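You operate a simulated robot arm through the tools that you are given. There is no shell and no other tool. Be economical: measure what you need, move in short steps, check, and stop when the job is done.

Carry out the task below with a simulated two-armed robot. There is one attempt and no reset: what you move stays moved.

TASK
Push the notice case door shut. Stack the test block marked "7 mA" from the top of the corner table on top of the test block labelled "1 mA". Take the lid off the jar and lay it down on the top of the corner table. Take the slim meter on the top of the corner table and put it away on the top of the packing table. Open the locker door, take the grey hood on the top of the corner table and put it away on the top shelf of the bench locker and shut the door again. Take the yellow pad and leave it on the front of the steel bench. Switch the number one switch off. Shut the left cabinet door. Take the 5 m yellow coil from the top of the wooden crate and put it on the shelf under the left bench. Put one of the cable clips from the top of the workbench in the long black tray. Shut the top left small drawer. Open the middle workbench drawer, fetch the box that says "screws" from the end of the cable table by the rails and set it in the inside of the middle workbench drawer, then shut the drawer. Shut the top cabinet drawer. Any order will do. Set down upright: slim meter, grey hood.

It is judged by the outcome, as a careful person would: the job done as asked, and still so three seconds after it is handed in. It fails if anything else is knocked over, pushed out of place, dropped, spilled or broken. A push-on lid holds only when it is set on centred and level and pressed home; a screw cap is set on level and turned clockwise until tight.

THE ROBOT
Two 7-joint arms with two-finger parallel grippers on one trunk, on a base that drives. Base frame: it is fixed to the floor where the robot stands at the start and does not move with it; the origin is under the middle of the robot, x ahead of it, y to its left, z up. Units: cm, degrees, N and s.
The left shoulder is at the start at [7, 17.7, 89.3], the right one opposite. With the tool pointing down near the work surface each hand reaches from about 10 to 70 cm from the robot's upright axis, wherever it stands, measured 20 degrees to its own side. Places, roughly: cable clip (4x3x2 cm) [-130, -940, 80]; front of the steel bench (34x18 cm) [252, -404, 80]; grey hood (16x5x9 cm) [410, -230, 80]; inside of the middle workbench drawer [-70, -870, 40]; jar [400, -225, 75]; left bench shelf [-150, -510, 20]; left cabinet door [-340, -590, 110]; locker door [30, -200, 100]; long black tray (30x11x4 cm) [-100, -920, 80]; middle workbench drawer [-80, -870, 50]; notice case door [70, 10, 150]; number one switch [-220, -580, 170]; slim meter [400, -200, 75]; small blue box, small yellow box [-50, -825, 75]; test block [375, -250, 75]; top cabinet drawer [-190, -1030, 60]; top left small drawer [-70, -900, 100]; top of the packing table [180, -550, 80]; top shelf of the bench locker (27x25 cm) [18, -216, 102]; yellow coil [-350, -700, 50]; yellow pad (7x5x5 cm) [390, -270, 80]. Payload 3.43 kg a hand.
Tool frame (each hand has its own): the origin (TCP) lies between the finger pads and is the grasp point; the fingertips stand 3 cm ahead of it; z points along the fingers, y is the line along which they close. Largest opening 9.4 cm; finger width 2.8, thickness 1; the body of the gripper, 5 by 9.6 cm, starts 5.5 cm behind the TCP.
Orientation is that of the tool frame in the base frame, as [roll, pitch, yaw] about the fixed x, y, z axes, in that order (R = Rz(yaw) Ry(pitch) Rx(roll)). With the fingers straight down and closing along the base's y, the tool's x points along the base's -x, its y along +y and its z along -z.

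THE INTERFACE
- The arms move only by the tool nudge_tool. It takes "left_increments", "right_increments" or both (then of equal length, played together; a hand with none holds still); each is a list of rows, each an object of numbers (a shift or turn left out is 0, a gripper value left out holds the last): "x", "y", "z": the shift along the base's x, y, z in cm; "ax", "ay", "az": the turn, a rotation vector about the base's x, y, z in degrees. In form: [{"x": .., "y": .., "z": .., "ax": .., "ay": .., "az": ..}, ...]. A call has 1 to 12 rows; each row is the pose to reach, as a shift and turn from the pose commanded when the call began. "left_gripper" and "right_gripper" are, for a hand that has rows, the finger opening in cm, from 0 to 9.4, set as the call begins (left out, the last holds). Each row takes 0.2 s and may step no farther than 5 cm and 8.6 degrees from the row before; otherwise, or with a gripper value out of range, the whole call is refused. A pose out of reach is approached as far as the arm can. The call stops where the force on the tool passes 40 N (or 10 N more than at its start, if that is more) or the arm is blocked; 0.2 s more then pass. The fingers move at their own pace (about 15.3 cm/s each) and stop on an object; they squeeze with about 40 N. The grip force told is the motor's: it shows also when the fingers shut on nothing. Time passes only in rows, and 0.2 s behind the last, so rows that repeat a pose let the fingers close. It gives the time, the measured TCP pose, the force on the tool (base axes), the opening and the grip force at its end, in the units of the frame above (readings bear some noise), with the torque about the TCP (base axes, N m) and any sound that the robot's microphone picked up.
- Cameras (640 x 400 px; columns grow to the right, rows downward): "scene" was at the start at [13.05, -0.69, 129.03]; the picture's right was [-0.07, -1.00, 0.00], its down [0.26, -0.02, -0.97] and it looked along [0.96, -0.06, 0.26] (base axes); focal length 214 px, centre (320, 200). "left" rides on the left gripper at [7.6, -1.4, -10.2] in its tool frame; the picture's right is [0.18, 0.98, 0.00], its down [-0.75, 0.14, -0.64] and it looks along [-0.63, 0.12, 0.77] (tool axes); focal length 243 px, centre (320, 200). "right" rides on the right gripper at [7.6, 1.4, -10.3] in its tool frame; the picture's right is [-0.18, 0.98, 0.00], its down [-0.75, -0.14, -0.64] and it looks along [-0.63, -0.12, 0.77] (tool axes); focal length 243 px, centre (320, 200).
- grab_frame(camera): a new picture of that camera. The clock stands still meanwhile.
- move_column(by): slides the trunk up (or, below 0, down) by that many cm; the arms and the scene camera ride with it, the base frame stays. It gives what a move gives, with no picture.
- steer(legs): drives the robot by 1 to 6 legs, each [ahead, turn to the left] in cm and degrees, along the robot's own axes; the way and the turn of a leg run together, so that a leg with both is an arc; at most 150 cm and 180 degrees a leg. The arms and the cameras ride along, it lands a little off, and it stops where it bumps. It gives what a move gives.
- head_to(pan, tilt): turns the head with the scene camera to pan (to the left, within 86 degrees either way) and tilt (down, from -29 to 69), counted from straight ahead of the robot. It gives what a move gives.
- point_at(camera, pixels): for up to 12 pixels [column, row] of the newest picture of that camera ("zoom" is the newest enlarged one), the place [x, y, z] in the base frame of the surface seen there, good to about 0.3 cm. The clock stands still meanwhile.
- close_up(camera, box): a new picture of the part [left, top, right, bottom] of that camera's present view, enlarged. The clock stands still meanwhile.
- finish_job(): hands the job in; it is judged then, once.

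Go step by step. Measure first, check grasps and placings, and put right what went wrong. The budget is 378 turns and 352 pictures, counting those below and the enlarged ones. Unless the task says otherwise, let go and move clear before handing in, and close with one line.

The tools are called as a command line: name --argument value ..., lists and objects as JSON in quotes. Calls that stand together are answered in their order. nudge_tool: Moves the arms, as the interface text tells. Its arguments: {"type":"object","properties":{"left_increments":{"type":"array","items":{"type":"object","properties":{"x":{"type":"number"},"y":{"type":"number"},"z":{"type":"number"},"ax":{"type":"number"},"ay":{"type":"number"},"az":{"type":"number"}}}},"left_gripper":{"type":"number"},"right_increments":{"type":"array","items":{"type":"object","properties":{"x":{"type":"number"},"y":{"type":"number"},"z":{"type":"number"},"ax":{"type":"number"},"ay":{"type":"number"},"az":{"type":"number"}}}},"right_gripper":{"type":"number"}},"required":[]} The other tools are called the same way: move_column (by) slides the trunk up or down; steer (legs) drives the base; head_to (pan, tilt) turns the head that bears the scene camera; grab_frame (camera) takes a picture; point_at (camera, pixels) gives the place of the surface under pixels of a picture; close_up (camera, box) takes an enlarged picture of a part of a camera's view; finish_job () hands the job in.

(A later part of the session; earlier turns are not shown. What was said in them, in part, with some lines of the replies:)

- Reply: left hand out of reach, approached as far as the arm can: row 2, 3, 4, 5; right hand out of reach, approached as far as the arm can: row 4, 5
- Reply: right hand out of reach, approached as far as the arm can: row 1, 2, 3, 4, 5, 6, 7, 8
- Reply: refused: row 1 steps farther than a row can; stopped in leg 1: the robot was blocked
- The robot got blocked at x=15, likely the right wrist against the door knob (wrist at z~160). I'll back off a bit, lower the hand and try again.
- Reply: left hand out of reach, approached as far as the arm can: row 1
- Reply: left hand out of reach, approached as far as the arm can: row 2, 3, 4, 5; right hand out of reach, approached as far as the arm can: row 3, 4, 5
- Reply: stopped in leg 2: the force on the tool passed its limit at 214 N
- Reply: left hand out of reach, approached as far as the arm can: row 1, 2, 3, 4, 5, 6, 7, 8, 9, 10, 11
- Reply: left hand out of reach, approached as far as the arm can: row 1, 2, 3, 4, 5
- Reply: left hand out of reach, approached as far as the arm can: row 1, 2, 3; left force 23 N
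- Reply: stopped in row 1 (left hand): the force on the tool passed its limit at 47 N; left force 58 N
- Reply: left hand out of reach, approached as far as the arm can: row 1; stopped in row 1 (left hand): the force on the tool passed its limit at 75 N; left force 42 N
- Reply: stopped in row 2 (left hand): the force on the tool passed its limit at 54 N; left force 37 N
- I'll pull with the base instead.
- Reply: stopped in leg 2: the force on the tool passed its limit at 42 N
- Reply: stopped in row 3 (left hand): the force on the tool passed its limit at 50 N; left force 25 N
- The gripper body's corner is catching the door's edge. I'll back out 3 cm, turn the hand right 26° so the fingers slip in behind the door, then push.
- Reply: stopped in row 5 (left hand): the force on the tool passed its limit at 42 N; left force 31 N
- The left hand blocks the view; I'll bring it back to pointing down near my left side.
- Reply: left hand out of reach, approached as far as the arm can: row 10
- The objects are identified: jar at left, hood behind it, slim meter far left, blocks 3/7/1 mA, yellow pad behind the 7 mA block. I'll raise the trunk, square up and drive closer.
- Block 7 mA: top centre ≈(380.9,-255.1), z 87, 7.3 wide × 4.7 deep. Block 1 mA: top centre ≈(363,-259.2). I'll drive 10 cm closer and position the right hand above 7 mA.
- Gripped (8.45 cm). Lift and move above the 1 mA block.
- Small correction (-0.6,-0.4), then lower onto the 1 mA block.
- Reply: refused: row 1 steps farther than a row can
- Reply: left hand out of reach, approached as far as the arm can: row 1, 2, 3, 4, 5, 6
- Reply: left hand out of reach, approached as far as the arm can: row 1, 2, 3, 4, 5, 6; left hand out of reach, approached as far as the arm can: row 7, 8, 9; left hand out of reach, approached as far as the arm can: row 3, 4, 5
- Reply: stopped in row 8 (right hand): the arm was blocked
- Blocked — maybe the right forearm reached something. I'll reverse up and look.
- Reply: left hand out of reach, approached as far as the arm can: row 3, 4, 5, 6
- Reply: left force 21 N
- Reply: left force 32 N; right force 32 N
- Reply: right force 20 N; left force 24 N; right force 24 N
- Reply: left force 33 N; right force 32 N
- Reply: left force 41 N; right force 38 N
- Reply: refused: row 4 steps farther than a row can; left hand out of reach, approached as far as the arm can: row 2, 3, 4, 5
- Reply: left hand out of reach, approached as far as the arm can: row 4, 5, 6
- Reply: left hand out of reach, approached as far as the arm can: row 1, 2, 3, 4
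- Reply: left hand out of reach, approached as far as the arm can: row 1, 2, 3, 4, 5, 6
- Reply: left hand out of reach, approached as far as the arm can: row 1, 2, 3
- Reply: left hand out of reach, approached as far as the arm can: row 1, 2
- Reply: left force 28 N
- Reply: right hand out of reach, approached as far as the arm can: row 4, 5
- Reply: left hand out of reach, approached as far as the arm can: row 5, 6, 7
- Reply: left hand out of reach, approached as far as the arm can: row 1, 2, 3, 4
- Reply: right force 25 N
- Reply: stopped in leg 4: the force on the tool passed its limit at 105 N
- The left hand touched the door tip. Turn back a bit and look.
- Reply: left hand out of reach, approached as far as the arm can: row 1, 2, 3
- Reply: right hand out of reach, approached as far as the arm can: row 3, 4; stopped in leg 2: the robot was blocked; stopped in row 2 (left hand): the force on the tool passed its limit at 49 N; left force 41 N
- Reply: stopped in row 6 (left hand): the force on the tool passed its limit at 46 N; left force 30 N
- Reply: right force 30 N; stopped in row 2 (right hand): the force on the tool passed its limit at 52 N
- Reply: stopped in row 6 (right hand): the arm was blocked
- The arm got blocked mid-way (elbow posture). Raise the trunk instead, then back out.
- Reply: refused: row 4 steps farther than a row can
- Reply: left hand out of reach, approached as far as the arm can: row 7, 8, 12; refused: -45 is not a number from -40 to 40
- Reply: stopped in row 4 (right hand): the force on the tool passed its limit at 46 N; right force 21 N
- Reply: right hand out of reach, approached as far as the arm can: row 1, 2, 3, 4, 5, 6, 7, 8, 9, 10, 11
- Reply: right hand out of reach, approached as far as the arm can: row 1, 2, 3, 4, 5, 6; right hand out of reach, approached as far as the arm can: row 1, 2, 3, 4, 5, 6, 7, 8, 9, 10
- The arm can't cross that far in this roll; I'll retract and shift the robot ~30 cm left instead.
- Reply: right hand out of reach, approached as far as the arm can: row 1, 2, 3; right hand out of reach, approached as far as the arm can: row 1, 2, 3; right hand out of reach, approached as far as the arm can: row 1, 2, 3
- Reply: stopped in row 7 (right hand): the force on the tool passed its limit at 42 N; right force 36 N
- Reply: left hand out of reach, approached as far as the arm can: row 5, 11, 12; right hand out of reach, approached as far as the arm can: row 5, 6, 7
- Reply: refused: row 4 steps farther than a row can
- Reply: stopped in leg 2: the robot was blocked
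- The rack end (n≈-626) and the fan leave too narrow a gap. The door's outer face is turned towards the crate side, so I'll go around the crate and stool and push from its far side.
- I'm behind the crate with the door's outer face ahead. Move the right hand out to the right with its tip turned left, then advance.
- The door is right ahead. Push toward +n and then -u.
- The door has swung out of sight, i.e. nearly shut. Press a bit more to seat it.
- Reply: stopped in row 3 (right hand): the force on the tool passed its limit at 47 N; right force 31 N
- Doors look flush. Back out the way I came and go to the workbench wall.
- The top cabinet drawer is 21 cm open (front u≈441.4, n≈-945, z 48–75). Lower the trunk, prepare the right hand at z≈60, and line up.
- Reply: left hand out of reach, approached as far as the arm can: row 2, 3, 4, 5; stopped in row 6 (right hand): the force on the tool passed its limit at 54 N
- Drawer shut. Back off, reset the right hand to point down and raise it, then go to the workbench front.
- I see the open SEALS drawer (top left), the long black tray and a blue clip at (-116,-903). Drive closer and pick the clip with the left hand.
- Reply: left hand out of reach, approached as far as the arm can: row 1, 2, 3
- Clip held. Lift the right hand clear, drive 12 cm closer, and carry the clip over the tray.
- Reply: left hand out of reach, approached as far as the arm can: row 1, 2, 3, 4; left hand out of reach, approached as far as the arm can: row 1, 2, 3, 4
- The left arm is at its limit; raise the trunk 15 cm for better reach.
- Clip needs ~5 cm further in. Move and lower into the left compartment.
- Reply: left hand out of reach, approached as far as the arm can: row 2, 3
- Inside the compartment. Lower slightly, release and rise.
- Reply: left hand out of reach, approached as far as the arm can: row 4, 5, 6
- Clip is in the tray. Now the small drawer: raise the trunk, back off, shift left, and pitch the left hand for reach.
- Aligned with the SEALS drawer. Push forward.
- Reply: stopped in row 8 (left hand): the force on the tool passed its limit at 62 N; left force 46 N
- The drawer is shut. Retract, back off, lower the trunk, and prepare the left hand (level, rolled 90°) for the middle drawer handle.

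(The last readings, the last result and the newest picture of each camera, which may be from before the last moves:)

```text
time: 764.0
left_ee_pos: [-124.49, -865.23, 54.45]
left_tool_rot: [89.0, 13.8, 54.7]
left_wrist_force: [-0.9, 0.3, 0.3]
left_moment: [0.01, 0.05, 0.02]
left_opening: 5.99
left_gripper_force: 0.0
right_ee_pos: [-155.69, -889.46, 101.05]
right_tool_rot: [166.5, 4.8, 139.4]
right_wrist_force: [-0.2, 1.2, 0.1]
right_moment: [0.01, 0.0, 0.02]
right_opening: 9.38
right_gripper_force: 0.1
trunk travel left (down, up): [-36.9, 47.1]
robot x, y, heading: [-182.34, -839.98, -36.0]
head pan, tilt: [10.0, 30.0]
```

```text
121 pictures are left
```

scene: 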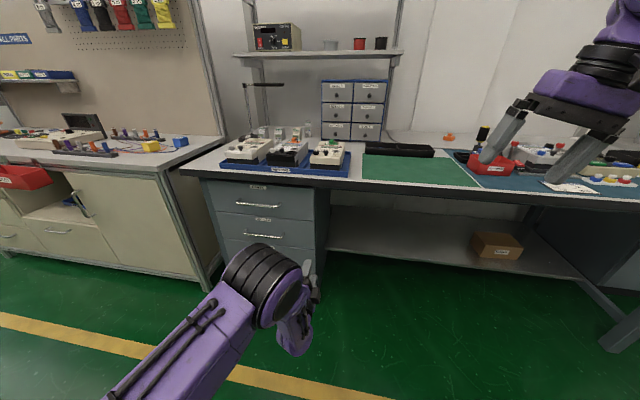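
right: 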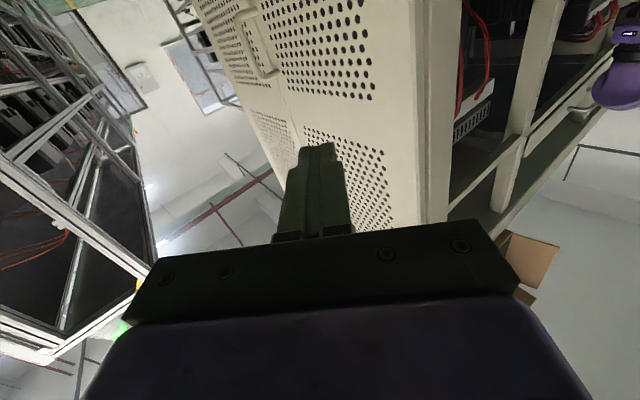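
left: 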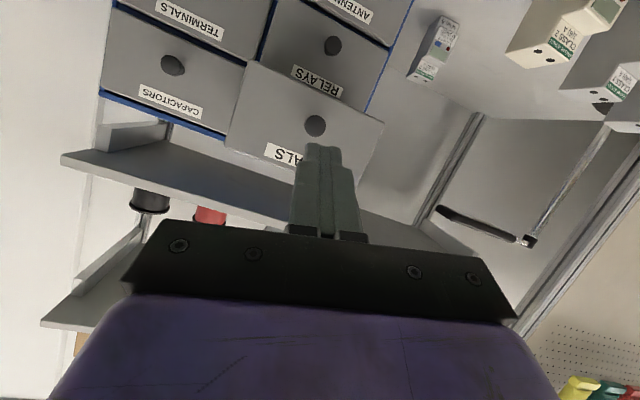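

point_at --camera "scene" --pixels '[[245, 236], [263, 236], [280, 237], [263, 228], [258, 204], [290, 225], [215, 225], [263, 245], [150, 146], [181, 142], [230, 200]]'

close_up --camera "scene" --box '[130, 125, 200, 165]'

close_up --camera "scene" --box '[200, 180, 330, 260]'

```text
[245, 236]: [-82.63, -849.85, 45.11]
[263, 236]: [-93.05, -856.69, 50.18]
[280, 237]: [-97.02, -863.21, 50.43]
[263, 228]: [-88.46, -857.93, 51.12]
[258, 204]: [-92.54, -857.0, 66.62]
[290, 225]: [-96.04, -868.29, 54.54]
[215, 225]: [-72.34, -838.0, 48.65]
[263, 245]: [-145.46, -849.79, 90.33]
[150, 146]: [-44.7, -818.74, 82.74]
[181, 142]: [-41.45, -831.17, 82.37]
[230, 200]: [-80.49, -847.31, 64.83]
```

```text
9.14 times, centred on (165, 145) of scene
```

zoom: 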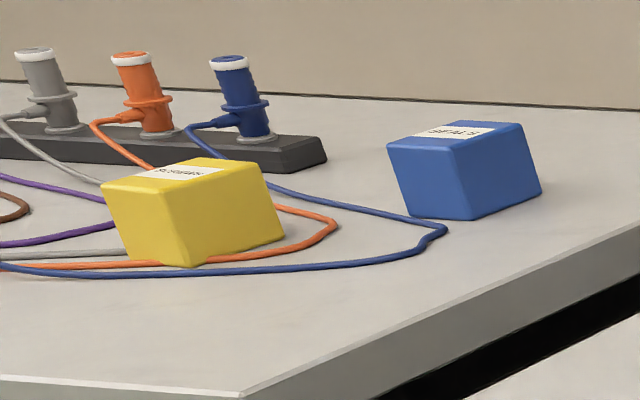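

```text
4.92 times, centred on (265, 220) of scene
```

zoom: 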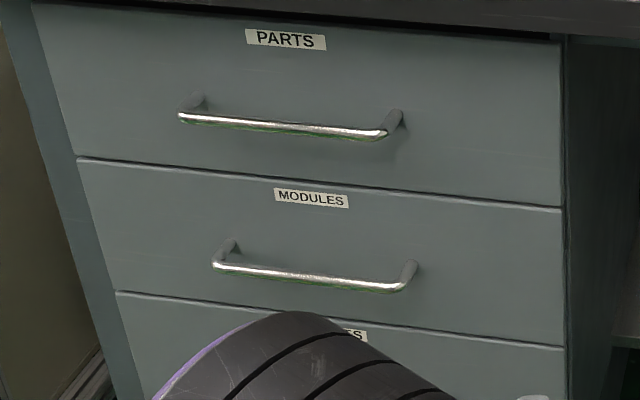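

The yellow box is by its label the screws box (blue says SEALS). The middle handle bar: u≈425.8, n≈-748.5, z≈50.2. Align the left hand with it.

nudge_tool --left_increments '[{"x": 2.6, "y": 3.6, "z": -0.8, "ax": 2.8, "ay": -2}, {"x": 5.2, "y": 7.2, "z": -1.6, "ax": 5.6, "ay": -4}, {"x": 7.8, "y": 10.8, "z": -2.4, "ax": 8.4, "ay": -6.1}, {"x": 10.4, "y": 14.4, "z": -3.2, "ax": 11.2, "ay": -8.2}, {"x": 13, "y": 18, "z": -4, "ax": 11.2, "ay": -8.2}, {"x": 14.5, "y": 20, "z": -4.3, "ax": 11.2, "ay": -8.2}]'

grab_frame --camera "left"

```text
time: 765.4
left_ee_pos: [-109.63, -845.19, 50.21]
left_tool_rot: [88.8, 0.1, 54.6]
left_wrist_force: [0.1, 0.8, 0.3]
left_moment: [-0.03, -0.05, -0.02]
left_opening: 6.01
left_gripper_force: 0.0
right_ee_pos: [-155.69, -889.33, 101.01]
right_tool_rot: [166.4, 4.7, 139.4]
right_wrist_force: [-0.5, -0.2, 0.4]
right_moment: [-0.01, 0.0, -0.02]
right_opening: 9.41
right_gripper_force: 0.1
trunk travel left (down, up): [-36.9, 47.1]
robot x, y, heading: [-182.27, -840.14, -35.5]
head pan, tilt: [10.0, 30.0]
```

```text
118 pictures are left
```

left: 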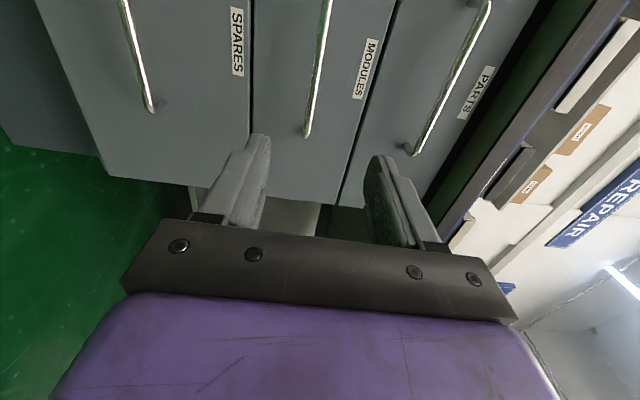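

Handle lies between the fingers. Drive forward 20 cm to engage.

steer --legs '[[19.5, 0]]'

grab_frame --camera "left"

```text
time: 767.0
left_ee_pos: [-93.56, -856.89, 50.09]
left_tool_rot: [88.8, 0.1, 54.6]
left_wrist_force: [0.3, -2.1, 0.0]
left_moment: [0.02, -0.01, 0.04]
left_opening: 5.98
left_gripper_force: 0.0
right_ee_pos: [-139.65, -900.99, 100.92]
right_tool_rot: [166.6, 4.8, 139.4]
right_wrist_force: [-0.1, 0.4, -0.5]
right_moment: [0.02, -0.01, -0.02]
right_opening: 9.41
right_gripper_force: 0.1
trunk travel left (down, up): [-36.9, 47.1]
robot x, y, heading: [-166.19, -851.42, -35.8]
head pan, tilt: [10.0, 30.0]
```

```text
117 pictures are left
```

left: 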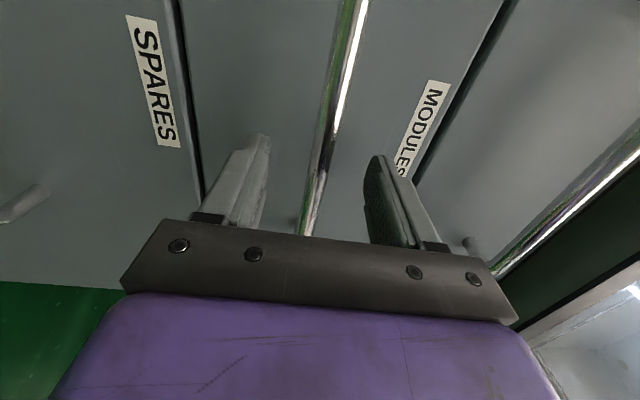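

The bar is between the fingers. Close and pull with the base.

nudge_tool --left_increments '[{}, {}, {}, {}]' --left_gripper 0

steer --legs '[[-12, 0], [-14, 0]]'

grab_frame --camera "scene"

```text
time: 768.0
left_ee_pos: [-93.78, -856.96, 50.0]
left_tool_rot: [89.1, 0.2, 54.7]
left_wrist_force: [-4.5, 0.1, -11.1]
left_moment: [0.37, -0.08, 0.08]
left_opening: 1.19
left_gripper_force: 44.9
right_ee_pos: [-139.67, -900.96, 100.99]
right_tool_rot: [166.5, 4.7, 139.3]
right_wrist_force: [-0.1, 0.3, -0.1]
right_moment: [0.01, 0.04, 0.05]
right_opening: 9.42
right_gripper_force: 0.0
trunk travel left (down, up): [-36.9, 47.1]
robot x, y, heading: [-166.45, -851.42, -35.8]
head pan, tilt: [10.0, 30.0]
```

```text
time: 770.2
left_ee_pos: [-114.55, -841.77, 49.97]
left_tool_rot: [89.0, 0.2, 54.7]
left_wrist_force: [-3.6, -7.6, -17.0]
left_moment: [0.45, -0.06, 0.04]
left_opening: 1.17
left_gripper_force: 45.0
right_ee_pos: [-160.43, -885.99, 100.99]
right_tool_rot: [166.6, 4.7, 139.4]
right_wrist_force: [0.5, 0.1, 0.3]
right_moment: [0.0, 0.0, 0.04]
right_opening: 9.39
right_gripper_force: 0.1
trunk travel left (down, up): [-36.9, 47.1]
robot x, y, heading: [-187.44, -836.6, -35.9]
head pan, tilt: [10.0, 30.0]
```

```text
116 pictures are left
```

scene: 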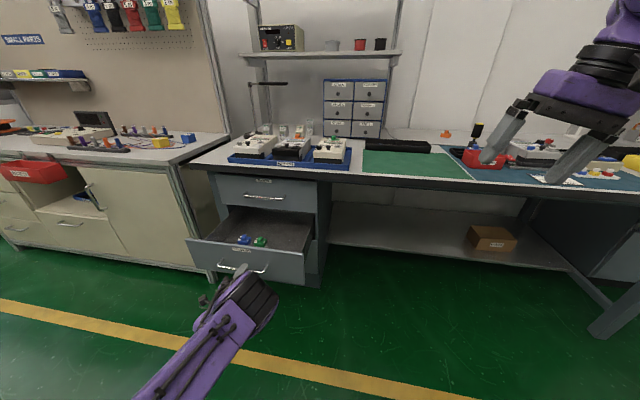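

The drawer is open, revealing the interior. Release, back away, and restore both hands to pointing down.

nudge_tool --left_increments '[{}, {}, {}]' --left_gripper 6

steer --legs '[[-28, 0]]'

nudge_tool --left_increments '[{"z": 3, "ax": -6.8, "ay": 5}, {"z": 6, "ax": -13.6, "ay": 10}, {"z": 9, "ax": -20.4, "ay": 15}, {"z": 12, "ax": -27.2, "ay": 20}, {"z": 15, "ax": -34, "ay": 25}, {"z": 18, "ax": -40.8, "ay": 30}, {"z": 21, "ax": -47.6, "ay": 35}, {"z": 24, "ax": -54.4, "ay": 40}, {"z": 27, "ax": -61.2, "ay": 45}, {"z": 30, "ax": -68, "ay": 49.5}, {"z": 33, "ax": -72.8, "ay": 53}]' --right_increments '[{"ax": -1.8, "ay": 3}, {"ax": -3.6, "ay": 6}, {"ax": -5.4, "ay": 9}, {"ax": -7.2, "ay": 12.3}, {"ax": -7.2, "ay": 12.3}, {"ax": -7.2, "ay": 12.3}, {"ax": -7.2, "ay": 12.3}, {"ax": -7.2, "ay": 12.3}, {"ax": -7.2, "ay": 12.3}, {"ax": -7.2, "ay": 12.3}, {"ax": -7.2, "ay": 12.3}]'

nudge_tool --left_increments '[{"ax": 4.8, "ay": 6.7}, {"ax": 9.6, "ay": 13.4}, {"ax": 14.4, "ay": 20.1}, {"ax": 19.2, "ay": 26.8}, {"ax": 24, "ay": 33.5}, {"ax": 28.8, "ay": 40.2}, {"ax": 33.6, "ay": 46.9}, {"ax": 38.4, "ay": 53.6}, {"ax": 43.2, "ay": 60.3}, {"ax": 48, "ay": 67}, {"ax": 52, "ay": 72.5}]'

grab_frame --camera "scene"

```text
time: 771.0
left_ee_pos: [-114.53, -841.78, 50.18]
left_tool_rot: [88.8, 0.1, 54.6]
left_wrist_force: [0.3, 0.1, 1.4]
left_moment: [-0.01, -0.01, 0.01]
left_opening: 6.01
left_gripper_force: 0.1
right_ee_pos: [-160.57, -885.93, 101.08]
right_tool_rot: [166.5, 4.8, 139.4]
right_wrist_force: [0.9, 0.1, -0.2]
right_moment: [0.0, 0.0, 0.0]
right_opening: 9.39
right_gripper_force: 0.0
trunk travel left (down, up): [-36.9, 47.1]
robot x, y, heading: [-187.32, -836.61, -35.6]
head pan, tilt: [10.0, 30.0]
```

```text
time: 772.9
left_ee_pos: [-136.71, -825.69, 50.09]
left_tool_rot: [88.7, 0.1, 54.6]
left_wrist_force: [-1.0, 0.1, 0.8]
left_moment: [0.02, 0.02, 0.03]
left_opening: 6.02
left_gripper_force: 0.2
right_ee_pos: [-182.82, -869.87, 101.08]
right_tool_rot: [166.5, 4.9, 139.5]
right_wrist_force: [0.3, 0.1, -0.8]
right_moment: [-0.01, 0.01, 0.05]
right_opening: 9.41
right_gripper_force: 0.0
trunk travel left (down, up): [-36.9, 47.1]
robot x, y, heading: [-209.43, -820.33, -35.6]
head pan, tilt: [10.0, 30.0]
```

```text
time: 775.3
left_ee_pos: [-136.84, -825.6, 83.11]
left_tool_rot: [-159.4, 89.0, 165.6]
left_wrist_force: [0.3, -0.3, 0.4]
left_moment: [0.02, 0.0, 0.0]
left_opening: 6.02
left_gripper_force: 0.1
right_ee_pos: [-182.78, -869.83, 101.16]
right_tool_rot: [179.9, 0.1, 140.2]
right_wrist_force: [0.6, -0.7, 0.1]
right_moment: [0.03, -0.01, 0.02]
right_opening: 9.41
right_gripper_force: 0.0
trunk travel left (down, up): [-36.9, 47.1]
robot x, y, heading: [-209.62, -820.75, -36.0]
head pan, tilt: [10.0, 30.0]
```

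```text
time: 777.7
left_ee_pos: [-136.55, -825.8, 82.9]
left_tool_rot: [179.1, -0.3, 144.5]
left_wrist_force: [-0.1, 0.2, 0.6]
left_moment: [-0.03, 0.0, 0.0]
left_opening: 6.01
left_gripper_force: 0.0
right_ee_pos: [-182.65, -869.91, 100.99]
right_tool_rot: [-179.9, 0.0, 140.1]
right_wrist_force: [0.0, -0.1, 0.0]
right_moment: [-0.01, 0.02, 0.02]
right_opening: 9.39
right_gripper_force: 0.1
trunk travel left (down, up): [-36.9, 47.1]
robot x, y, heading: [-209.66, -820.83, -35.6]
head pan, tilt: [10.0, 30.0]
```

```text
115 pictures are left
```

scene: 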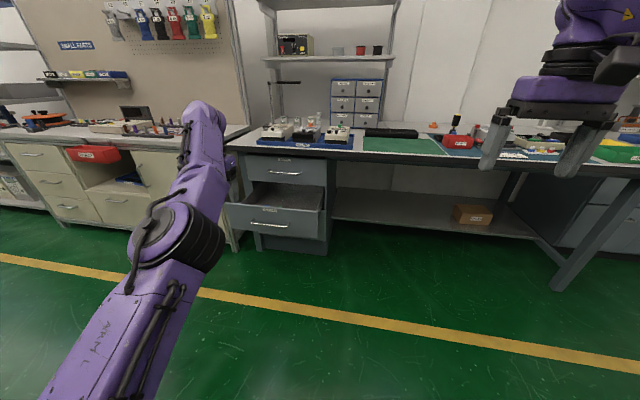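

move_column --by 16

steer --legs '[[0, 90], [80, 0], [0, -90], [58, 0]]'

head_to --pan 15 --tilt 40

grab_frame --camera "scene"

grab_frame --camera "left"

```text
time: 779.5
left_ee_pos: [-136.77, -825.81, 99.11]
left_tool_rot: [179.3, 0.0, 144.5]
left_wrist_force: [-0.4, 0.2, -0.1]
left_moment: [-0.02, 0.0, 0.0]
left_opening: 6.02
left_gripper_force: 0.0
right_ee_pos: [-182.68, -869.85, 116.94]
right_tool_rot: [-180.0, 0.1, 140.1]
right_wrist_force: [-0.4, -0.9, -0.1]
right_moment: [0.01, -0.01, 0.01]
right_opening: 9.4
right_gripper_force: 0.2
trunk travel left (down, up): [-52.9, 31.1]
robot x, y, heading: [-209.48, -820.68, -35.5]
head pan, tilt: [10.0, 30.0]
```

```text
time: 794.3
left_ee_pos: [-41.03, -796.9, 99.18]
left_tool_rot: [179.3, 0.1, 144.0]
left_wrist_force: [0.2, 0.3, -0.7]
left_moment: [-0.01, 0.0, 0.01]
left_opening: 6.03
left_gripper_force: 0.0
right_ee_pos: [-87.49, -840.57, 117.1]
right_tool_rot: [-180.0, 0.1, 139.4]
right_wrist_force: [-0.1, -0.7, 0.5]
right_moment: [0.03, 0.02, -0.01]
right_opening: 9.4
right_gripper_force: 0.1
trunk travel left (down, up): [-52.9, 31.1]
robot x, y, heading: [-113.81, -791.0, -36.2]
head pan, tilt: [10.0, 30.0]
```

```text
time: 795.0
left_ee_pos: [-41.13, -796.83, 99.23]
left_tool_rot: [179.3, 0.1, 144.1]
left_wrist_force: [0.9, -0.5, 1.0]
left_moment: [-0.04, -0.01, 0.0]
left_opening: 6.02
left_gripper_force: 0.0
right_ee_pos: [-87.56, -840.54, 117.1]
right_tool_rot: [179.9, 0.1, 139.5]
right_wrist_force: [0.4, 0.5, 0.7]
right_moment: [-0.01, 0.0, 0.0]
right_opening: 9.39
right_gripper_force: 0.0
trunk travel left (down, up): [-52.9, 31.1]
robot x, y, heading: [-113.76, -791.12, -36.3]
head pan, tilt: [15.0, 40.0]
```

```text
114 pictures are left
```

scene: 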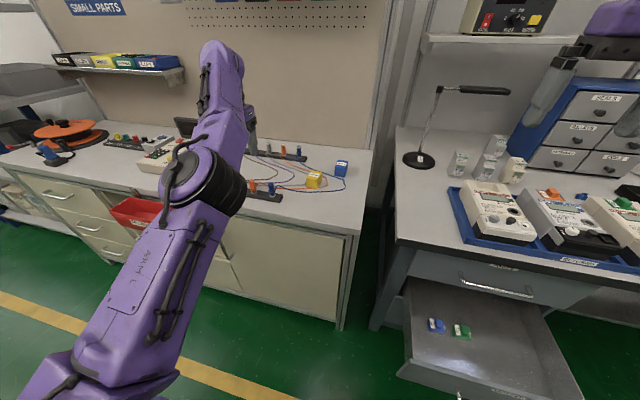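

```text
113 pictures are left
```

left: 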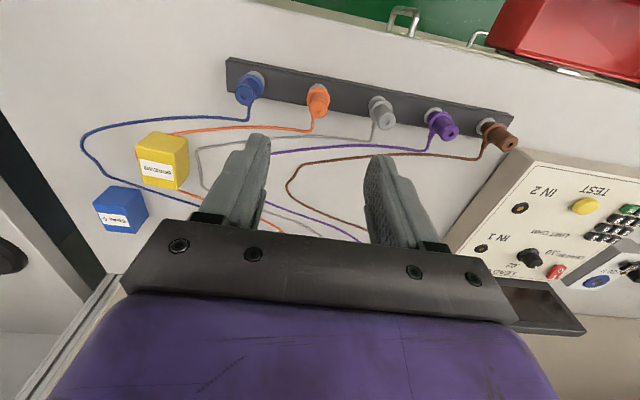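

close_up --camera "left" --box '[85, 125, 200, 240]'

point_at --camera "left" --pixels '[[140, 158], [185, 150], [150, 180], [182, 172], [160, 165], [108, 215], [140, 210]]'

```text
3.48 times, centred on (142, 182) of left
```

zoom: 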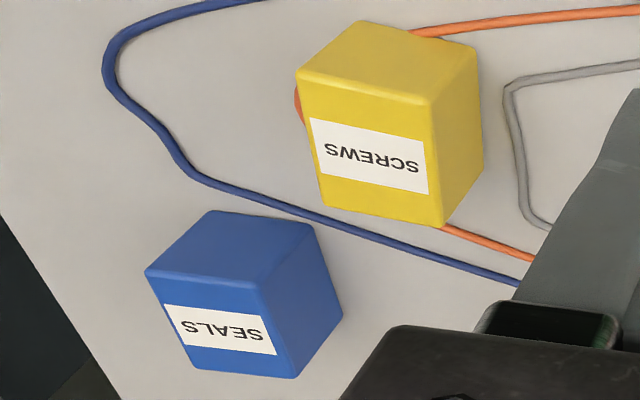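

```text
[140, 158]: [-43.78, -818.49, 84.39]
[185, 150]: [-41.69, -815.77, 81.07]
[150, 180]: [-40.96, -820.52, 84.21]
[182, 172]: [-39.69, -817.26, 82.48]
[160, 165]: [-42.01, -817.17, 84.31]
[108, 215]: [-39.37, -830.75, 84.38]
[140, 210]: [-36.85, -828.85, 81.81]
```

The yellow box reads SCREWS. Move over it and grasp.

nudge_tool --left_increments '[{"x": -0.1, "y": -4.5}, {"x": -0.2, "y": -9}, {"x": -0.4, "y": -13.5}, {"x": -0.5, "y": -18}, {"x": -0.6, "y": -21.3}, {"x": -0.6, "y": -21.3, "z": -4}]' --left_gripper 7.5

grab_frame --camera "left"

```text
time: 796.4
left_ee_pos: [-47.06, -812.09, 92.78]
left_tool_rot: [179.4, 0.0, 143.9]
left_wrist_force: [0.3, -0.4, -0.4]
left_moment: [-0.03, 0.02, 0.0]
left_opening: 7.51
left_gripper_force: 0.1
left hand out of reach, approached as far as the arm can: row 1, 2, 3, 4, 5, 6
right_ee_pos: [-87.5, -840.76, 116.9]
right_tool_rot: [179.8, 0.0, 139.5]
right_wrist_force: [0.3, -0.9, -0.6]
right_moment: [0.06, 0.02, -0.02]
right_opening: 9.41
right_gripper_force: 0.1
trunk travel left (down, up): [-52.9, 31.1]
robot x, y, heading: [-114.32, -790.98, -36.2]
head pan, tilt: [15.0, 40.0]
```

```text
111 pictures are left
```

left: 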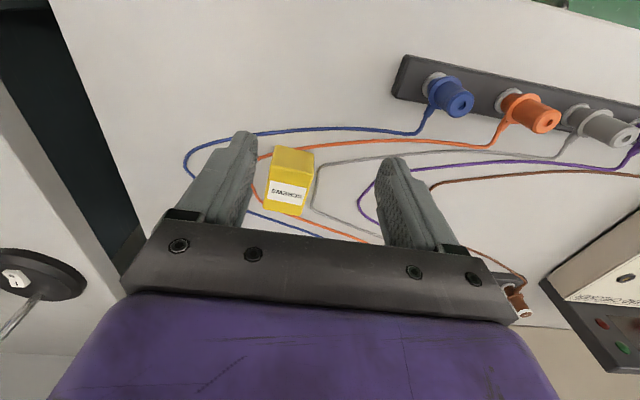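

Reach-limited again; raise the trunk instead of driving (the open drawer is near the base).

move_column --by 16

nudge_tool --left_increments '[{"x": 0.5, "y": -1, "z": -4.5}, {"x": 1.5, "y": -2, "z": -9}, {"x": 3, "y": -3.5, "z": -13}, {"x": 4.4, "y": -5.3, "z": -16}, {"x": 5.4, "y": -6, "z": -18}]'

grab_frame --camera "left"

```text
time: 798.2
left_ee_pos: [-47.2, -811.99, 108.95]
left_tool_rot: [179.5, 0.0, 143.9]
left_wrist_force: [-0.2, -0.7, 0.7]
left_moment: [0.02, -0.01, 0.02]
left_opening: 7.53
left_gripper_force: 0.1
right_ee_pos: [-87.65, -840.69, 132.99]
right_tool_rot: [-180.0, 0.1, 139.5]
right_wrist_force: [-0.7, -0.5, -0.3]
right_moment: [0.01, 0.03, 0.01]
right_opening: 9.42
right_gripper_force: 0.0
trunk travel left (down, up): [-68.9, 15.1]
robot x, y, heading: [-113.73, -791.29, -36.3]
head pan, tilt: [15.0, 40.0]
```

```text
time: 799.4
left_ee_pos: [-45.08, -814.57, 91.96]
left_tool_rot: [179.4, 0.0, 143.9]
left_wrist_force: [-0.6, 0.0, 0.3]
left_moment: [-0.02, -0.01, -0.01]
left_opening: 7.52
left_gripper_force: 0.1
left hand out of reach, approached as far as the arm can: row 3, 4, 5
right_ee_pos: [-87.53, -840.58, 133.11]
right_tool_rot: [179.9, 0.1, 139.5]
right_wrist_force: [0.7, -0.2, 0.5]
right_moment: [-0.01, 0.02, 0.0]
right_opening: 9.4
right_gripper_force: 0.0
trunk travel left (down, up): [-68.9, 15.1]
robot x, y, heading: [-113.78, -790.67, -36.2]
head pan, tilt: [15.0, 40.0]
```

```text
110 pictures are left
```

left: 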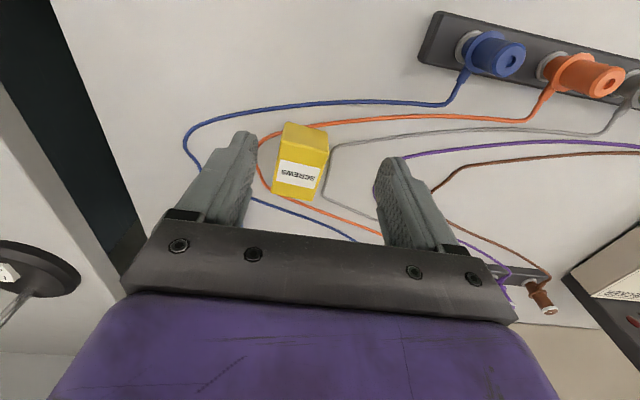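

Pitch the hand 20° forward to gain reach, then descend on the box.

nudge_tool --left_increments '[{"ax": -3.9, "ay": -5.4}, {"x": 0.8, "y": -0.8, "ax": -7.8, "ay": -10.8}, {"x": 2, "y": -2, "z": -1, "ax": -11.8, "ay": -16.2}, {"x": 3.3, "y": -3.4, "z": -4, "ax": -11.8, "ay": -16.2}, {"x": 3.3, "y": -3.4, "z": -8.3, "ax": -11.8, "ay": -16.2}]'

grab_frame --camera "left"

```text
time: 800.6
left_ee_pos: [-41.94, -817.68, 83.57]
left_tool_rot: [179.4, 20.2, 143.8]
left_wrist_force: [0.0, 0.1, -0.2]
left_moment: [0.0, -0.04, 0.03]
left_opening: 7.51
left_gripper_force: 0.0
left hand out of reach, approached as far as the arm can: row 1
right_ee_pos: [-87.37, -840.54, 133.11]
right_tool_rot: [180.0, 0.0, 139.5]
right_wrist_force: [1.0, -0.2, 0.9]
right_moment: [0.01, 0.02, 0.0]
right_opening: 9.39
right_gripper_force: 0.0
trunk travel left (down, up): [-68.9, 15.1]
robot x, y, heading: [-114.09, -790.82, -36.5]
head pan, tilt: [15.0, 40.0]
```

```text
109 pictures are left
```

left: 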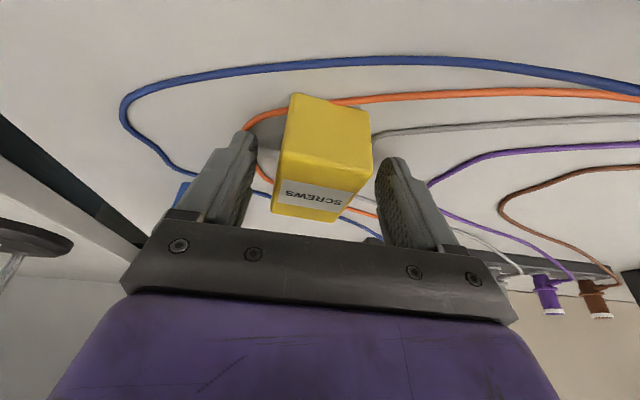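

nudge_tool --left_increments '[{}, {}, {}, {}]' --left_gripper 0

nudge_tool --left_increments '[{"z": 3}, {"z": 6}, {"x": -2, "y": 1.5, "z": 10}, {"x": -5, "y": 3.5, "z": 13}, {"x": -8.5, "y": 5.8, "z": 15}]'

grab_frame --camera "left"

```text
time: 801.6
left_ee_pos: [-42.0, -817.89, 83.7]
left_tool_rot: [179.3, 20.1, 143.8]
left_wrist_force: [0.0, -0.5, 2.6]
left_moment: [-0.02, -0.11, -0.03]
left_opening: 4.57
left_gripper_force: 40.3
right_ee_pos: [-87.68, -840.52, 133.03]
right_tool_rot: [179.8, 0.1, 139.5]
right_wrist_force: [-0.2, -0.4, 0.2]
right_moment: [0.01, -0.05, 0.01]
right_opening: 9.41
right_gripper_force: 0.0
trunk travel left (down, up): [-68.9, 15.1]
robot x, y, heading: [-114.01, -790.99, -36.3]
head pan, tilt: [15.0, 40.0]
```

```text
time: 803.0
left_ee_pos: [-50.46, -810.33, 93.98]
left_tool_rot: [-179.4, 14.8, 146.1]
left_wrist_force: [-0.8, -0.3, -0.9]
left_moment: [0.0, -0.01, -0.02]
left_opening: 4.58
left_gripper_force: 39.7
right_ee_pos: [-87.49, -840.65, 133.03]
right_tool_rot: [179.9, 0.0, 139.5]
right_wrist_force: [-0.2, 0.7, 0.1]
right_moment: [0.05, 0.01, 0.0]
right_opening: 9.38
right_gripper_force: 0.0
trunk travel left (down, up): [-68.9, 15.1]
robot x, y, heading: [-113.98, -791.15, -36.2]
head pan, tilt: [15.0, 40.0]
stopped in row 5 (left hand): the arm was blocked; the commanded pose is now the measured one
```

```text
108 pictures are left
```

left: 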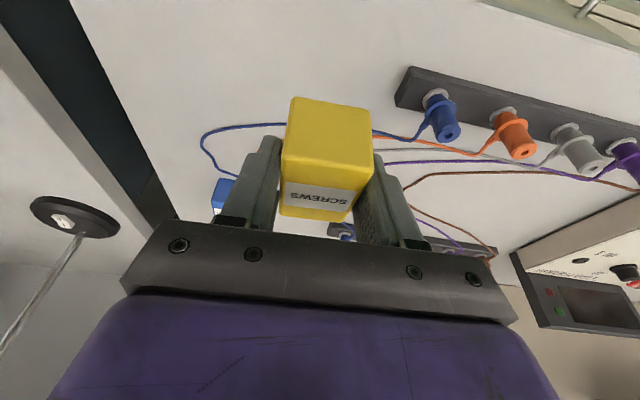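

The screws box is held. Back out and shift right to be in front of the open drawer.

steer --legs '[[-36, 0], [0, -90], [69, 0], [0, 90], [10, 0]]'

head_to --pan 15 --tilt 40

grab_frame --camera "scene"

point_at --camera "scene" --pixels '[[250, 260], [300, 260], [280, 240], [260, 280], [310, 240], [330, 260], [240, 250], [290, 290]]'

```text
time: 817.2
left_ee_pos: [-114.82, -851.49, 94.02]
left_tool_rot: [-179.4, 15.1, 144.9]
left_wrist_force: [-0.1, -0.5, -0.4]
left_moment: [-0.04, 0.01, 0.0]
left_opening: 4.54
left_gripper_force: 40.2
right_ee_pos: [-152.51, -880.84, 133.25]
right_tool_rot: [179.9, 0.3, 138.4]
right_wrist_force: [-0.8, 0.4, 0.2]
right_moment: [0.01, -0.04, 0.0]
right_opening: 9.38
right_gripper_force: 0.1
trunk travel left (down, up): [-68.9, 15.1]
robot x, y, heading: [-177.41, -831.34, -37.8]
head pan, tilt: [15.0, 40.0]
```

```text
time: 817.8
left_ee_pos: [-114.63, -851.56, 93.92]
left_tool_rot: [-179.4, 15.0, 145.0]
left_wrist_force: [-0.3, 0.5, -1.5]
left_moment: [0.0, 0.02, -0.01]
left_opening: 4.55
left_gripper_force: 39.6
right_ee_pos: [-152.34, -881.01, 133.12]
right_tool_rot: [179.9, 0.1, 138.3]
right_wrist_force: [-0.4, -0.3, 0.3]
right_moment: [0.03, -0.01, -0.04]
right_opening: 9.4
right_gripper_force: 0.1
trunk travel left (down, up): [-68.9, 15.1]
robot x, y, heading: [-177.58, -831.15, -37.4]
head pan, tilt: [15.0, 40.0]
```

```text
107 pictures are left
```

scene: 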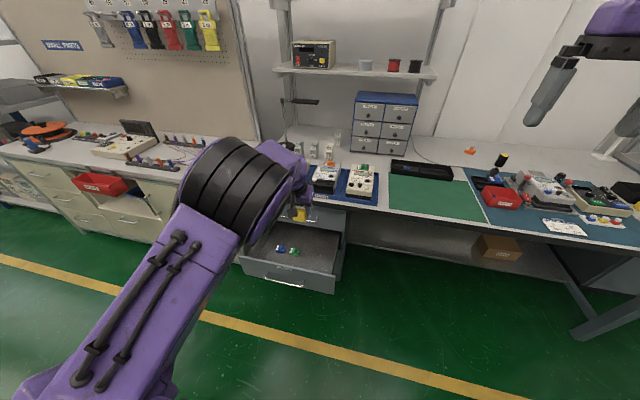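

```text
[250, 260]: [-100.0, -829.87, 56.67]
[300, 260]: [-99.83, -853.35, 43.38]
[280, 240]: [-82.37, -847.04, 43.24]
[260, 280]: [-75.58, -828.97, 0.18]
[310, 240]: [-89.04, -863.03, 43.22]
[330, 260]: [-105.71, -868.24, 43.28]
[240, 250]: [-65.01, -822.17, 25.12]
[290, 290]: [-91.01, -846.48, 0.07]
```

Drawer floor z≈43.3. Advance 9 cm to be over the free right part, then lower with the trunk.

steer --legs '[[9, 0]]'

move_column --by -32

grab_frame --camera "left"

close_up --camera "scene" --box '[200, 160, 380, 320]'

```text
time: 818.9
left_ee_pos: [-108.11, -856.91, 94.74]
left_tool_rot: [-179.1, 15.6, 144.9]
left_wrist_force: [-1.1, -0.1, -0.5]
left_moment: [-0.03, -0.03, 0.02]
left_opening: 4.55
left_gripper_force: 40.0
right_ee_pos: [-145.86, -886.07, 133.41]
right_tool_rot: [179.9, 0.5, 138.2]
right_wrist_force: [-0.7, -0.2, -0.6]
right_moment: [-0.05, -0.06, 0.02]
right_opening: 9.42
right_gripper_force: 0.0
trunk travel left (down, up): [-68.9, 15.1]
robot x, y, heading: [-170.99, -836.16, -37.7]
head pan, tilt: [15.0, 40.0]
```

```text
time: 822.1
left_ee_pos: [-107.71, -857.12, 62.31]
left_tool_rot: [-179.2, 15.3, 145.0]
left_wrist_force: [-0.8, 0.0, -0.6]
left_moment: [0.0, 0.01, -0.02]
left_opening: 4.56
left_gripper_force: 40.2
right_ee_pos: [-145.34, -886.51, 101.13]
right_tool_rot: [179.9, 0.1, 138.1]
right_wrist_force: [-0.4, -1.2, 0.0]
right_moment: [0.0, -0.01, -0.01]
right_opening: 9.4
right_gripper_force: 0.0
trunk travel left (down, up): [-36.9, 47.1]
robot x, y, heading: [-170.7, -836.39, -37.6]
head pan, tilt: [15.0, 40.0]
```

```text
106 pictures are left
```

left: 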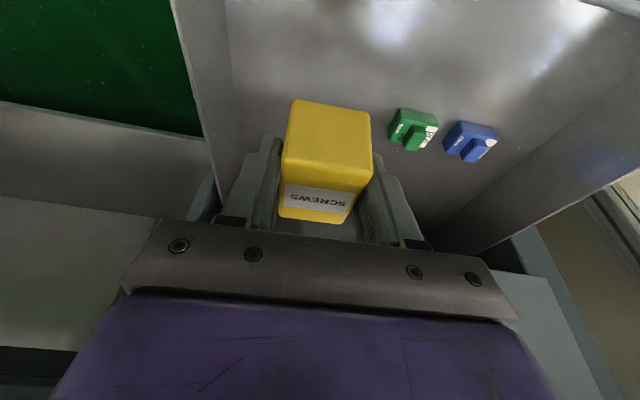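

```text
2.50 times, centred on (290, 240) of scene
```

zoom: 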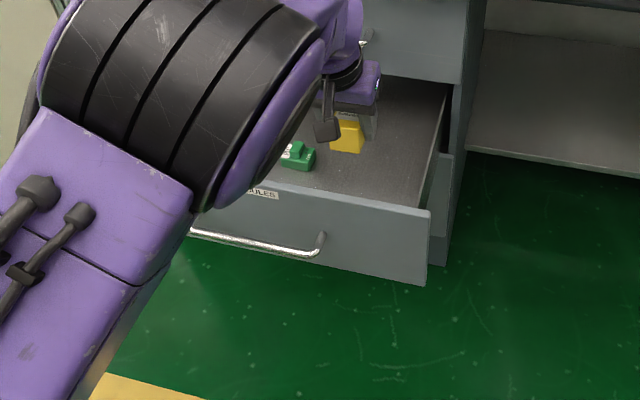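

The hand's camera would hit the drawer front when lowered; move 6.5 cm deeper first and a bit left, then lower.

nudge_tool --left_increments '[{"x": 1.9, "y": 0.5}, {"x": 4, "y": -0.8}, {"x": 6, "y": -2.3}, {"x": 6, "y": -2.3, "z": -4}, {"x": 6, "y": -2.3, "z": -8}, {"x": 6, "y": -2.3, "z": -11.5}]'

grab_frame --camera "left"

close_up --camera "scene" --box '[200, 160, 380, 320]'

```text
time: 823.5
left_ee_pos: [-101.45, -859.67, 50.8]
left_tool_rot: [-179.1, 15.2, 144.9]
left_wrist_force: [-0.4, 1.6, -1.3]
left_moment: [0.01, -0.02, 0.03]
left_opening: 4.54
left_gripper_force: 40.3
right_ee_pos: [-145.29, -886.41, 101.17]
right_tool_rot: [179.9, 0.0, 138.3]
right_wrist_force: [-0.1, -0.2, -0.1]
right_moment: [-0.01, 0.03, -0.01]
right_opening: 9.4
right_gripper_force: 0.1
trunk travel left (down, up): [-36.9, 47.1]
robot x, y, heading: [-170.84, -836.25, -37.9]
head pan, tilt: [15.0, 40.0]
```

```text
104 pictures are left
```

left: 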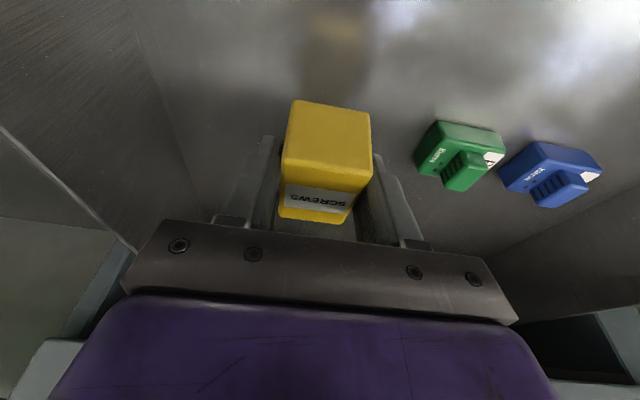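

```text
2.50 times, centred on (290, 240) of scene
```

zoom: 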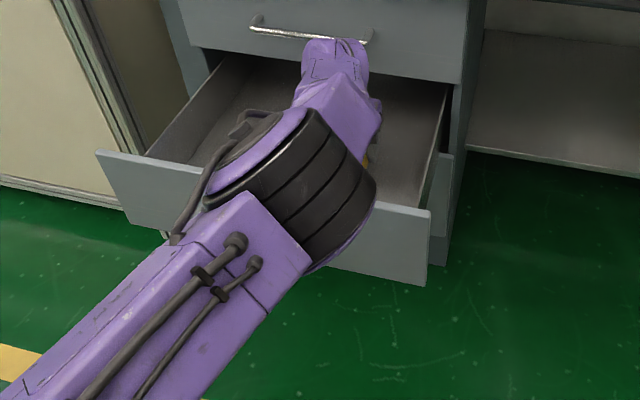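

nudge_tool --left_increments '[{"z": -1.2}, {"z": -2.4}, {"z": -3.2}, {"z": -3.8}, {"z": -4.2}]'

nudge_tool --left_increments '[{"z": 0.2}, {"z": 0.2}, {"z": 0.2}, {"z": 4}, {"z": 8}, {"z": 12}, {"z": 16}]' --left_gripper 6.5

grab_frame --camera "left"

```text
time: 824.7
left_ee_pos: [-101.73, -859.51, 47.24]
left_tool_rot: [-179.3, 15.9, 144.8]
left_wrist_force: [0.2, -0.7, 19.2]
left_moment: [-0.09, -0.63, -0.07]
left_opening: 4.57
left_gripper_force: 39.5
right_ee_pos: [-145.63, -886.46, 101.23]
right_tool_rot: [179.8, 0.3, 138.2]
right_wrist_force: [-0.3, 0.0, -0.1]
right_moment: [-0.03, 0.01, 0.0]
right_opening: 9.39
right_gripper_force: 0.1
trunk travel left (down, up): [-36.9, 47.1]
robot x, y, heading: [-170.93, -836.29, -37.3]
head pan, tilt: [15.0, 40.0]
```

```text
time: 826.3
left_ee_pos: [-101.59, -859.56, 62.76]
left_tool_rot: [-179.1, 15.3, 145.0]
left_wrist_force: [0.8, 0.0, 0.3]
left_moment: [0.03, 0.01, -0.01]
left_opening: 6.51
left_gripper_force: 0.1
right_ee_pos: [-145.52, -886.44, 101.15]
right_tool_rot: [179.9, 0.2, 138.2]
right_wrist_force: [0.2, 0.3, 0.1]
right_moment: [0.01, 0.03, 0.03]
right_opening: 9.42
right_gripper_force: 0.1
trunk travel left (down, up): [-36.9, 47.1]
robot x, y, heading: [-170.81, -836.15, -37.4]
head pan, tilt: [15.0, 40.0]
```

```text
102 pictures are left
```

left: 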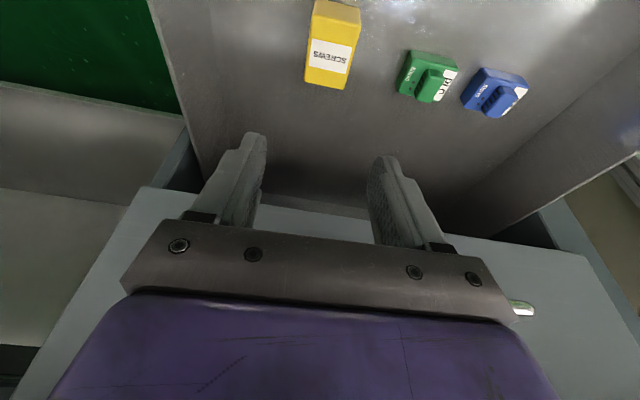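

The box is in the drawer. Raise out, back off, lower again and push the drawer shut.

move_column --by 14

steer --legs '[[-38, 0]]'

move_column --by -24

nudge_tool --left_increments '[{"x": 1.4, "y": 2, "z": -1}, {"x": 2.8, "y": 4, "z": -2}, {"x": 4.1, "y": 6, "z": -3}]' --left_gripper 0

grab_frame --camera "scene"

```text
time: 828.0
left_ee_pos: [-101.53, -859.6, 76.8]
left_tool_rot: [-179.2, 15.2, 144.9]
left_wrist_force: [-0.1, 0.5, 0.6]
left_moment: [-0.01, 0.01, -0.02]
left_opening: 6.51
left_gripper_force: 0.0
right_ee_pos: [-145.33, -886.5, 115.29]
right_tool_rot: [179.8, 0.2, 138.1]
right_wrist_force: [-0.3, -0.3, 0.2]
right_moment: [0.02, -0.02, -0.01]
right_opening: 9.41
right_gripper_force: 0.1
trunk travel left (down, up): [-50.9, 33.1]
robot x, y, heading: [-170.62, -836.19, -37.6]
head pan, tilt: [15.0, 40.0]
```

```text
time: 830.4
left_ee_pos: [-131.5, -836.38, 76.66]
left_tool_rot: [-179.3, 15.3, 145.0]
left_wrist_force: [0.1, -0.2, 0.3]
left_moment: [-0.02, -0.02, 0.0]
left_opening: 6.51
left_gripper_force: 0.0
right_ee_pos: [-175.31, -863.47, 115.06]
right_tool_rot: [179.9, 0.2, 138.5]
right_wrist_force: [0.3, 0.9, -0.1]
right_moment: [0.0, -0.03, 0.01]
right_opening: 9.38
right_gripper_force: 0.1
trunk travel left (down, up): [-50.9, 33.1]
robot x, y, heading: [-200.92, -813.22, -37.4]
head pan, tilt: [15.0, 40.0]
```

```text
time: 832.9
left_ee_pos: [-131.53, -836.43, 52.74]
left_tool_rot: [-179.2, 15.3, 145.0]
left_wrist_force: [-0.9, 1.2, 0.3]
left_moment: [-0.02, 0.01, 0.01]
left_opening: 6.55
left_gripper_force: 0.0
right_ee_pos: [-175.13, -863.42, 91.22]
right_tool_rot: [179.9, 0.2, 138.3]
right_wrist_force: [-0.2, -1.0, 0.3]
right_moment: [-0.01, -0.02, 0.01]
right_opening: 9.42
right_gripper_force: 0.0
trunk travel left (down, up): [-26.9, 57.1]
robot x, y, heading: [-200.52, -812.87, -37.5]
head pan, tilt: [15.0, 40.0]
```

```text
time: 833.6
left_ee_pos: [-127.26, -830.45, 49.61]
left_tool_rot: [-179.1, 15.3, 145.1]
left_wrist_force: [-0.4, 0.5, -0.9]
left_moment: [0.01, -0.01, 0.01]
left_opening: 0.0
left_gripper_force: 33.5
right_ee_pos: [-175.31, -863.34, 91.0]
right_tool_rot: [179.9, 0.1, 138.2]
right_wrist_force: [-0.6, 0.4, 0.1]
right_moment: [0.0, -0.03, 0.0]
right_opening: 9.42
right_gripper_force: 0.0
trunk travel left (down, up): [-26.9, 57.1]
robot x, y, heading: [-200.47, -813.2, -37.4]
head pan, tilt: [15.0, 40.0]
```

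```text
101 pictures are left
```

scene: 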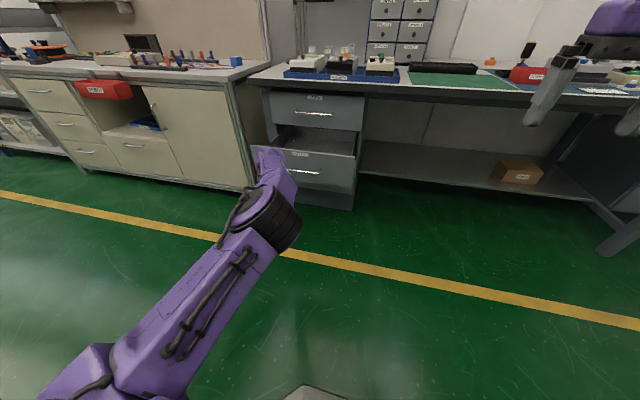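

steer --legs '[[36, 1.2]]'

steer --legs '[[8, 0]]'

grab_frame --camera "scene"

```text
time: 836.0
left_ee_pos: [-97.83, -851.29, 49.64]
left_tool_rot: [-179.0, 15.2, 145.8]
left_wrist_force: [-0.1, 0.2, -0.5]
left_moment: [0.02, 0.0, -0.01]
left_opening: 0.0
left_gripper_force: 32.9
right_ee_pos: [-145.25, -885.07, 91.19]
right_tool_rot: [179.8, 0.1, 139.2]
right_wrist_force: [0.3, -0.7, 0.1]
right_moment: [0.02, 0.01, 0.02]
right_opening: 9.39
right_gripper_force: 0.0
trunk travel left (down, up): [-26.9, 57.1]
robot x, y, heading: [-170.92, -835.22, -36.6]
head pan, tilt: [15.0, 40.0]
```

```text
time: 837.0
left_ee_pos: [-93.14, -854.7, 49.6]
left_tool_rot: [-178.8, 14.4, 146.2]
left_wrist_force: [-5.8, 2.8, 2.6]
left_moment: [-0.01, -0.03, -0.11]
left_opening: 0.01
left_gripper_force: 33.1
right_ee_pos: [-140.16, -888.8, 91.07]
right_tool_rot: [179.9, 0.2, 139.4]
right_wrist_force: [0.4, -0.5, -0.6]
right_moment: [-0.02, 0.0, -0.01]
right_opening: 9.41
right_gripper_force: 0.0
trunk travel left (down, up): [-26.9, 57.1]
robot x, y, heading: [-166.37, -838.72, -36.4]
head pan, tilt: [15.0, 40.0]
stopped in leg 1: the force on the tool passed its limit at 139 N (the readings are from after the stop); the commanded pose is now the measured one
```

```text
100 pictures are left
```

scene: 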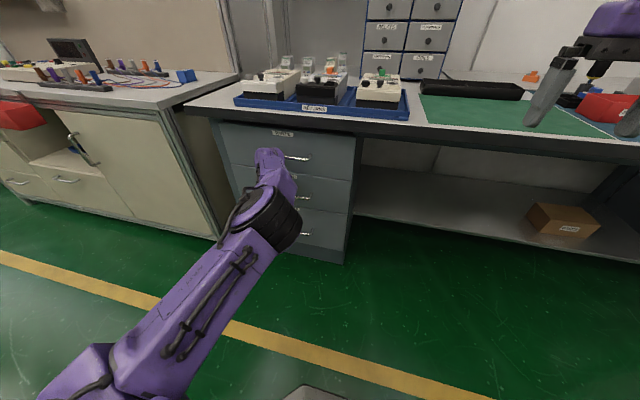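

Drawer shut (139 N stop). Back off and verify.

steer --legs '[[-40, 0]]'

grab_frame --camera "scene"

point_at --camera "scene" --pixels '[[330, 150], [330, 168], [345, 172], [325, 190], [300, 190], [340, 122], [310, 172]]'

```text
time: 839.5
left_ee_pos: [-124.65, -831.04, 49.5]
left_tool_rot: [-178.7, 14.5, 146.6]
left_wrist_force: [-0.9, 0.9, 0.4]
left_moment: [0.03, -0.02, -0.01]
left_opening: 0.0
left_gripper_force: 33.2
right_ee_pos: [-171.52, -865.4, 91.07]
right_tool_rot: [-180.0, -0.1, 139.6]
right_wrist_force: [-0.1, -0.8, 0.1]
right_moment: [0.02, 0.0, -0.03]
right_opening: 9.41
right_gripper_force: 0.0
trunk travel left (down, up): [-26.9, 57.1]
robot x, y, heading: [-197.87, -815.93, -35.8]
head pan, tilt: [15.0, 40.0]
```

```text
99 pictures are left
```

scene: 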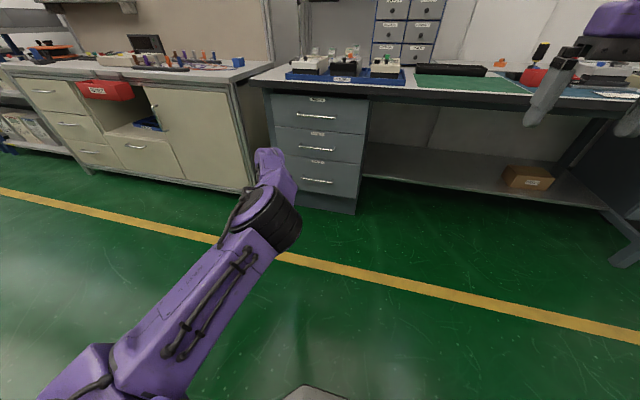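

```text
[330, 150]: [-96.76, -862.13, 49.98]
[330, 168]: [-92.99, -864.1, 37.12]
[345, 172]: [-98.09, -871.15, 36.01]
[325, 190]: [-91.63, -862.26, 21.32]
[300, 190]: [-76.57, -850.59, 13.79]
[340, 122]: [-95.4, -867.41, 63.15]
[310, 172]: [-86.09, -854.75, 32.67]
```

Everything there is flush. Turn round to verify the cabinet door.

steer --legs '[[0, 155]]'

head_to --pan 0 --tilt 5

grab_frame --camera "scene"

```text
time: 846.3
left_ee_pos: [-258.38, -771.77, 49.53]
left_tool_rot: [-178.8, 14.4, -57.9]
left_wrist_force: [0.2, 0.4, -0.3]
left_moment: [-0.02, -0.02, 0.0]
left_opening: 0.0
left_gripper_force: 33.1
right_ee_pos: [-201.53, -759.86, 91.07]
right_tool_rot: [-179.9, 0.1, -64.8]
right_wrist_force: [-0.5, 0.9, -0.2]
right_moment: [-0.02, -0.06, 0.02]
right_opening: 9.42
right_gripper_force: 0.1
trunk travel left (down, up): [-26.9, 57.1]
robot x, y, heading: [-197.97, -815.86, 119.2]
head pan, tilt: [15.0, 40.0]
```

```text
time: 847.3
left_ee_pos: [-258.44, -771.67, 49.52]
left_tool_rot: [-178.8, 14.2, -58.0]
left_wrist_force: [0.6, 0.2, 0.4]
left_moment: [-0.02, 0.03, 0.0]
left_opening: 0.01
left_gripper_force: 33.0
right_ee_pos: [-201.64, -759.8, 91.14]
right_tool_rot: [-179.9, 0.0, -64.8]
right_wrist_force: [-0.1, -1.0, -0.6]
right_moment: [0.0, -0.01, -0.01]
right_opening: 9.4
right_gripper_force: 0.1
trunk travel left (down, up): [-26.9, 57.1]
robot x, y, heading: [-197.83, -815.75, 119.4]
head pan, tilt: [0.0, 5.0]
```

```text
98 pictures are left
```

scene: 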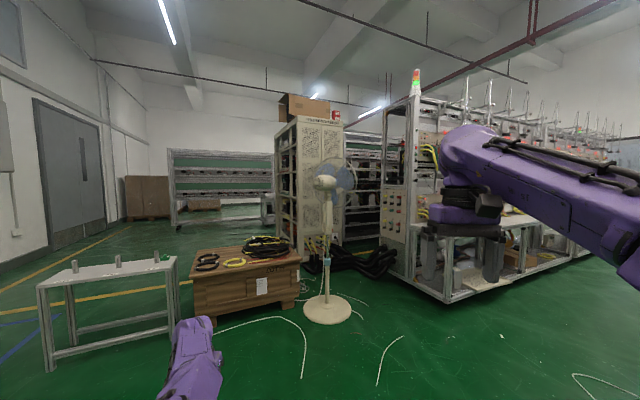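

close_up --camera "scene" --box '[265, 90, 365, 260]'

point_at --camera "scene" --pixels '[[301, 150], [306, 150], [312, 150], [318, 150], [330, 150], [338, 150], [304, 135], [316, 135]]'

```text
2.35 times, centred on (315, 175) of scene
```

zoom: 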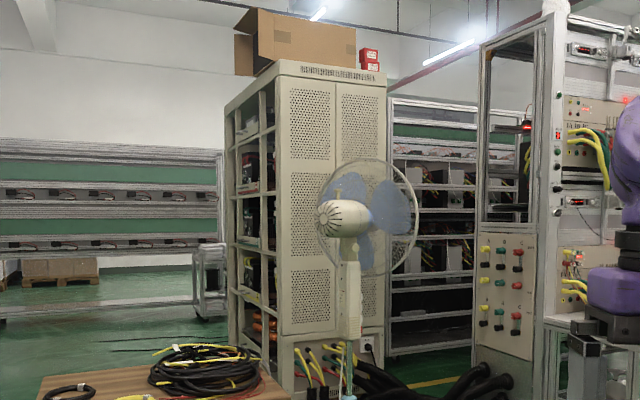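

```text
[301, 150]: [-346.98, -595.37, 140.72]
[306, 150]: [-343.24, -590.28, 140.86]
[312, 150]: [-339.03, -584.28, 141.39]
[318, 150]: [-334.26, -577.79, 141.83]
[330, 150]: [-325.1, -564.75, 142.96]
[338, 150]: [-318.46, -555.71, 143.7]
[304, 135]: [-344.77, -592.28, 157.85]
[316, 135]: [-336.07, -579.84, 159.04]
```

The cabinet doors are flush at u≈67.2, the fan and bench are undisturbed, and every item on the list is done. Both hands are empty and clear, so I'm handing in.

finish_job

```text
The job is handed in.
```

All thirteen tasks on the list are done, both hands are empty and clear, and the job is handed in.
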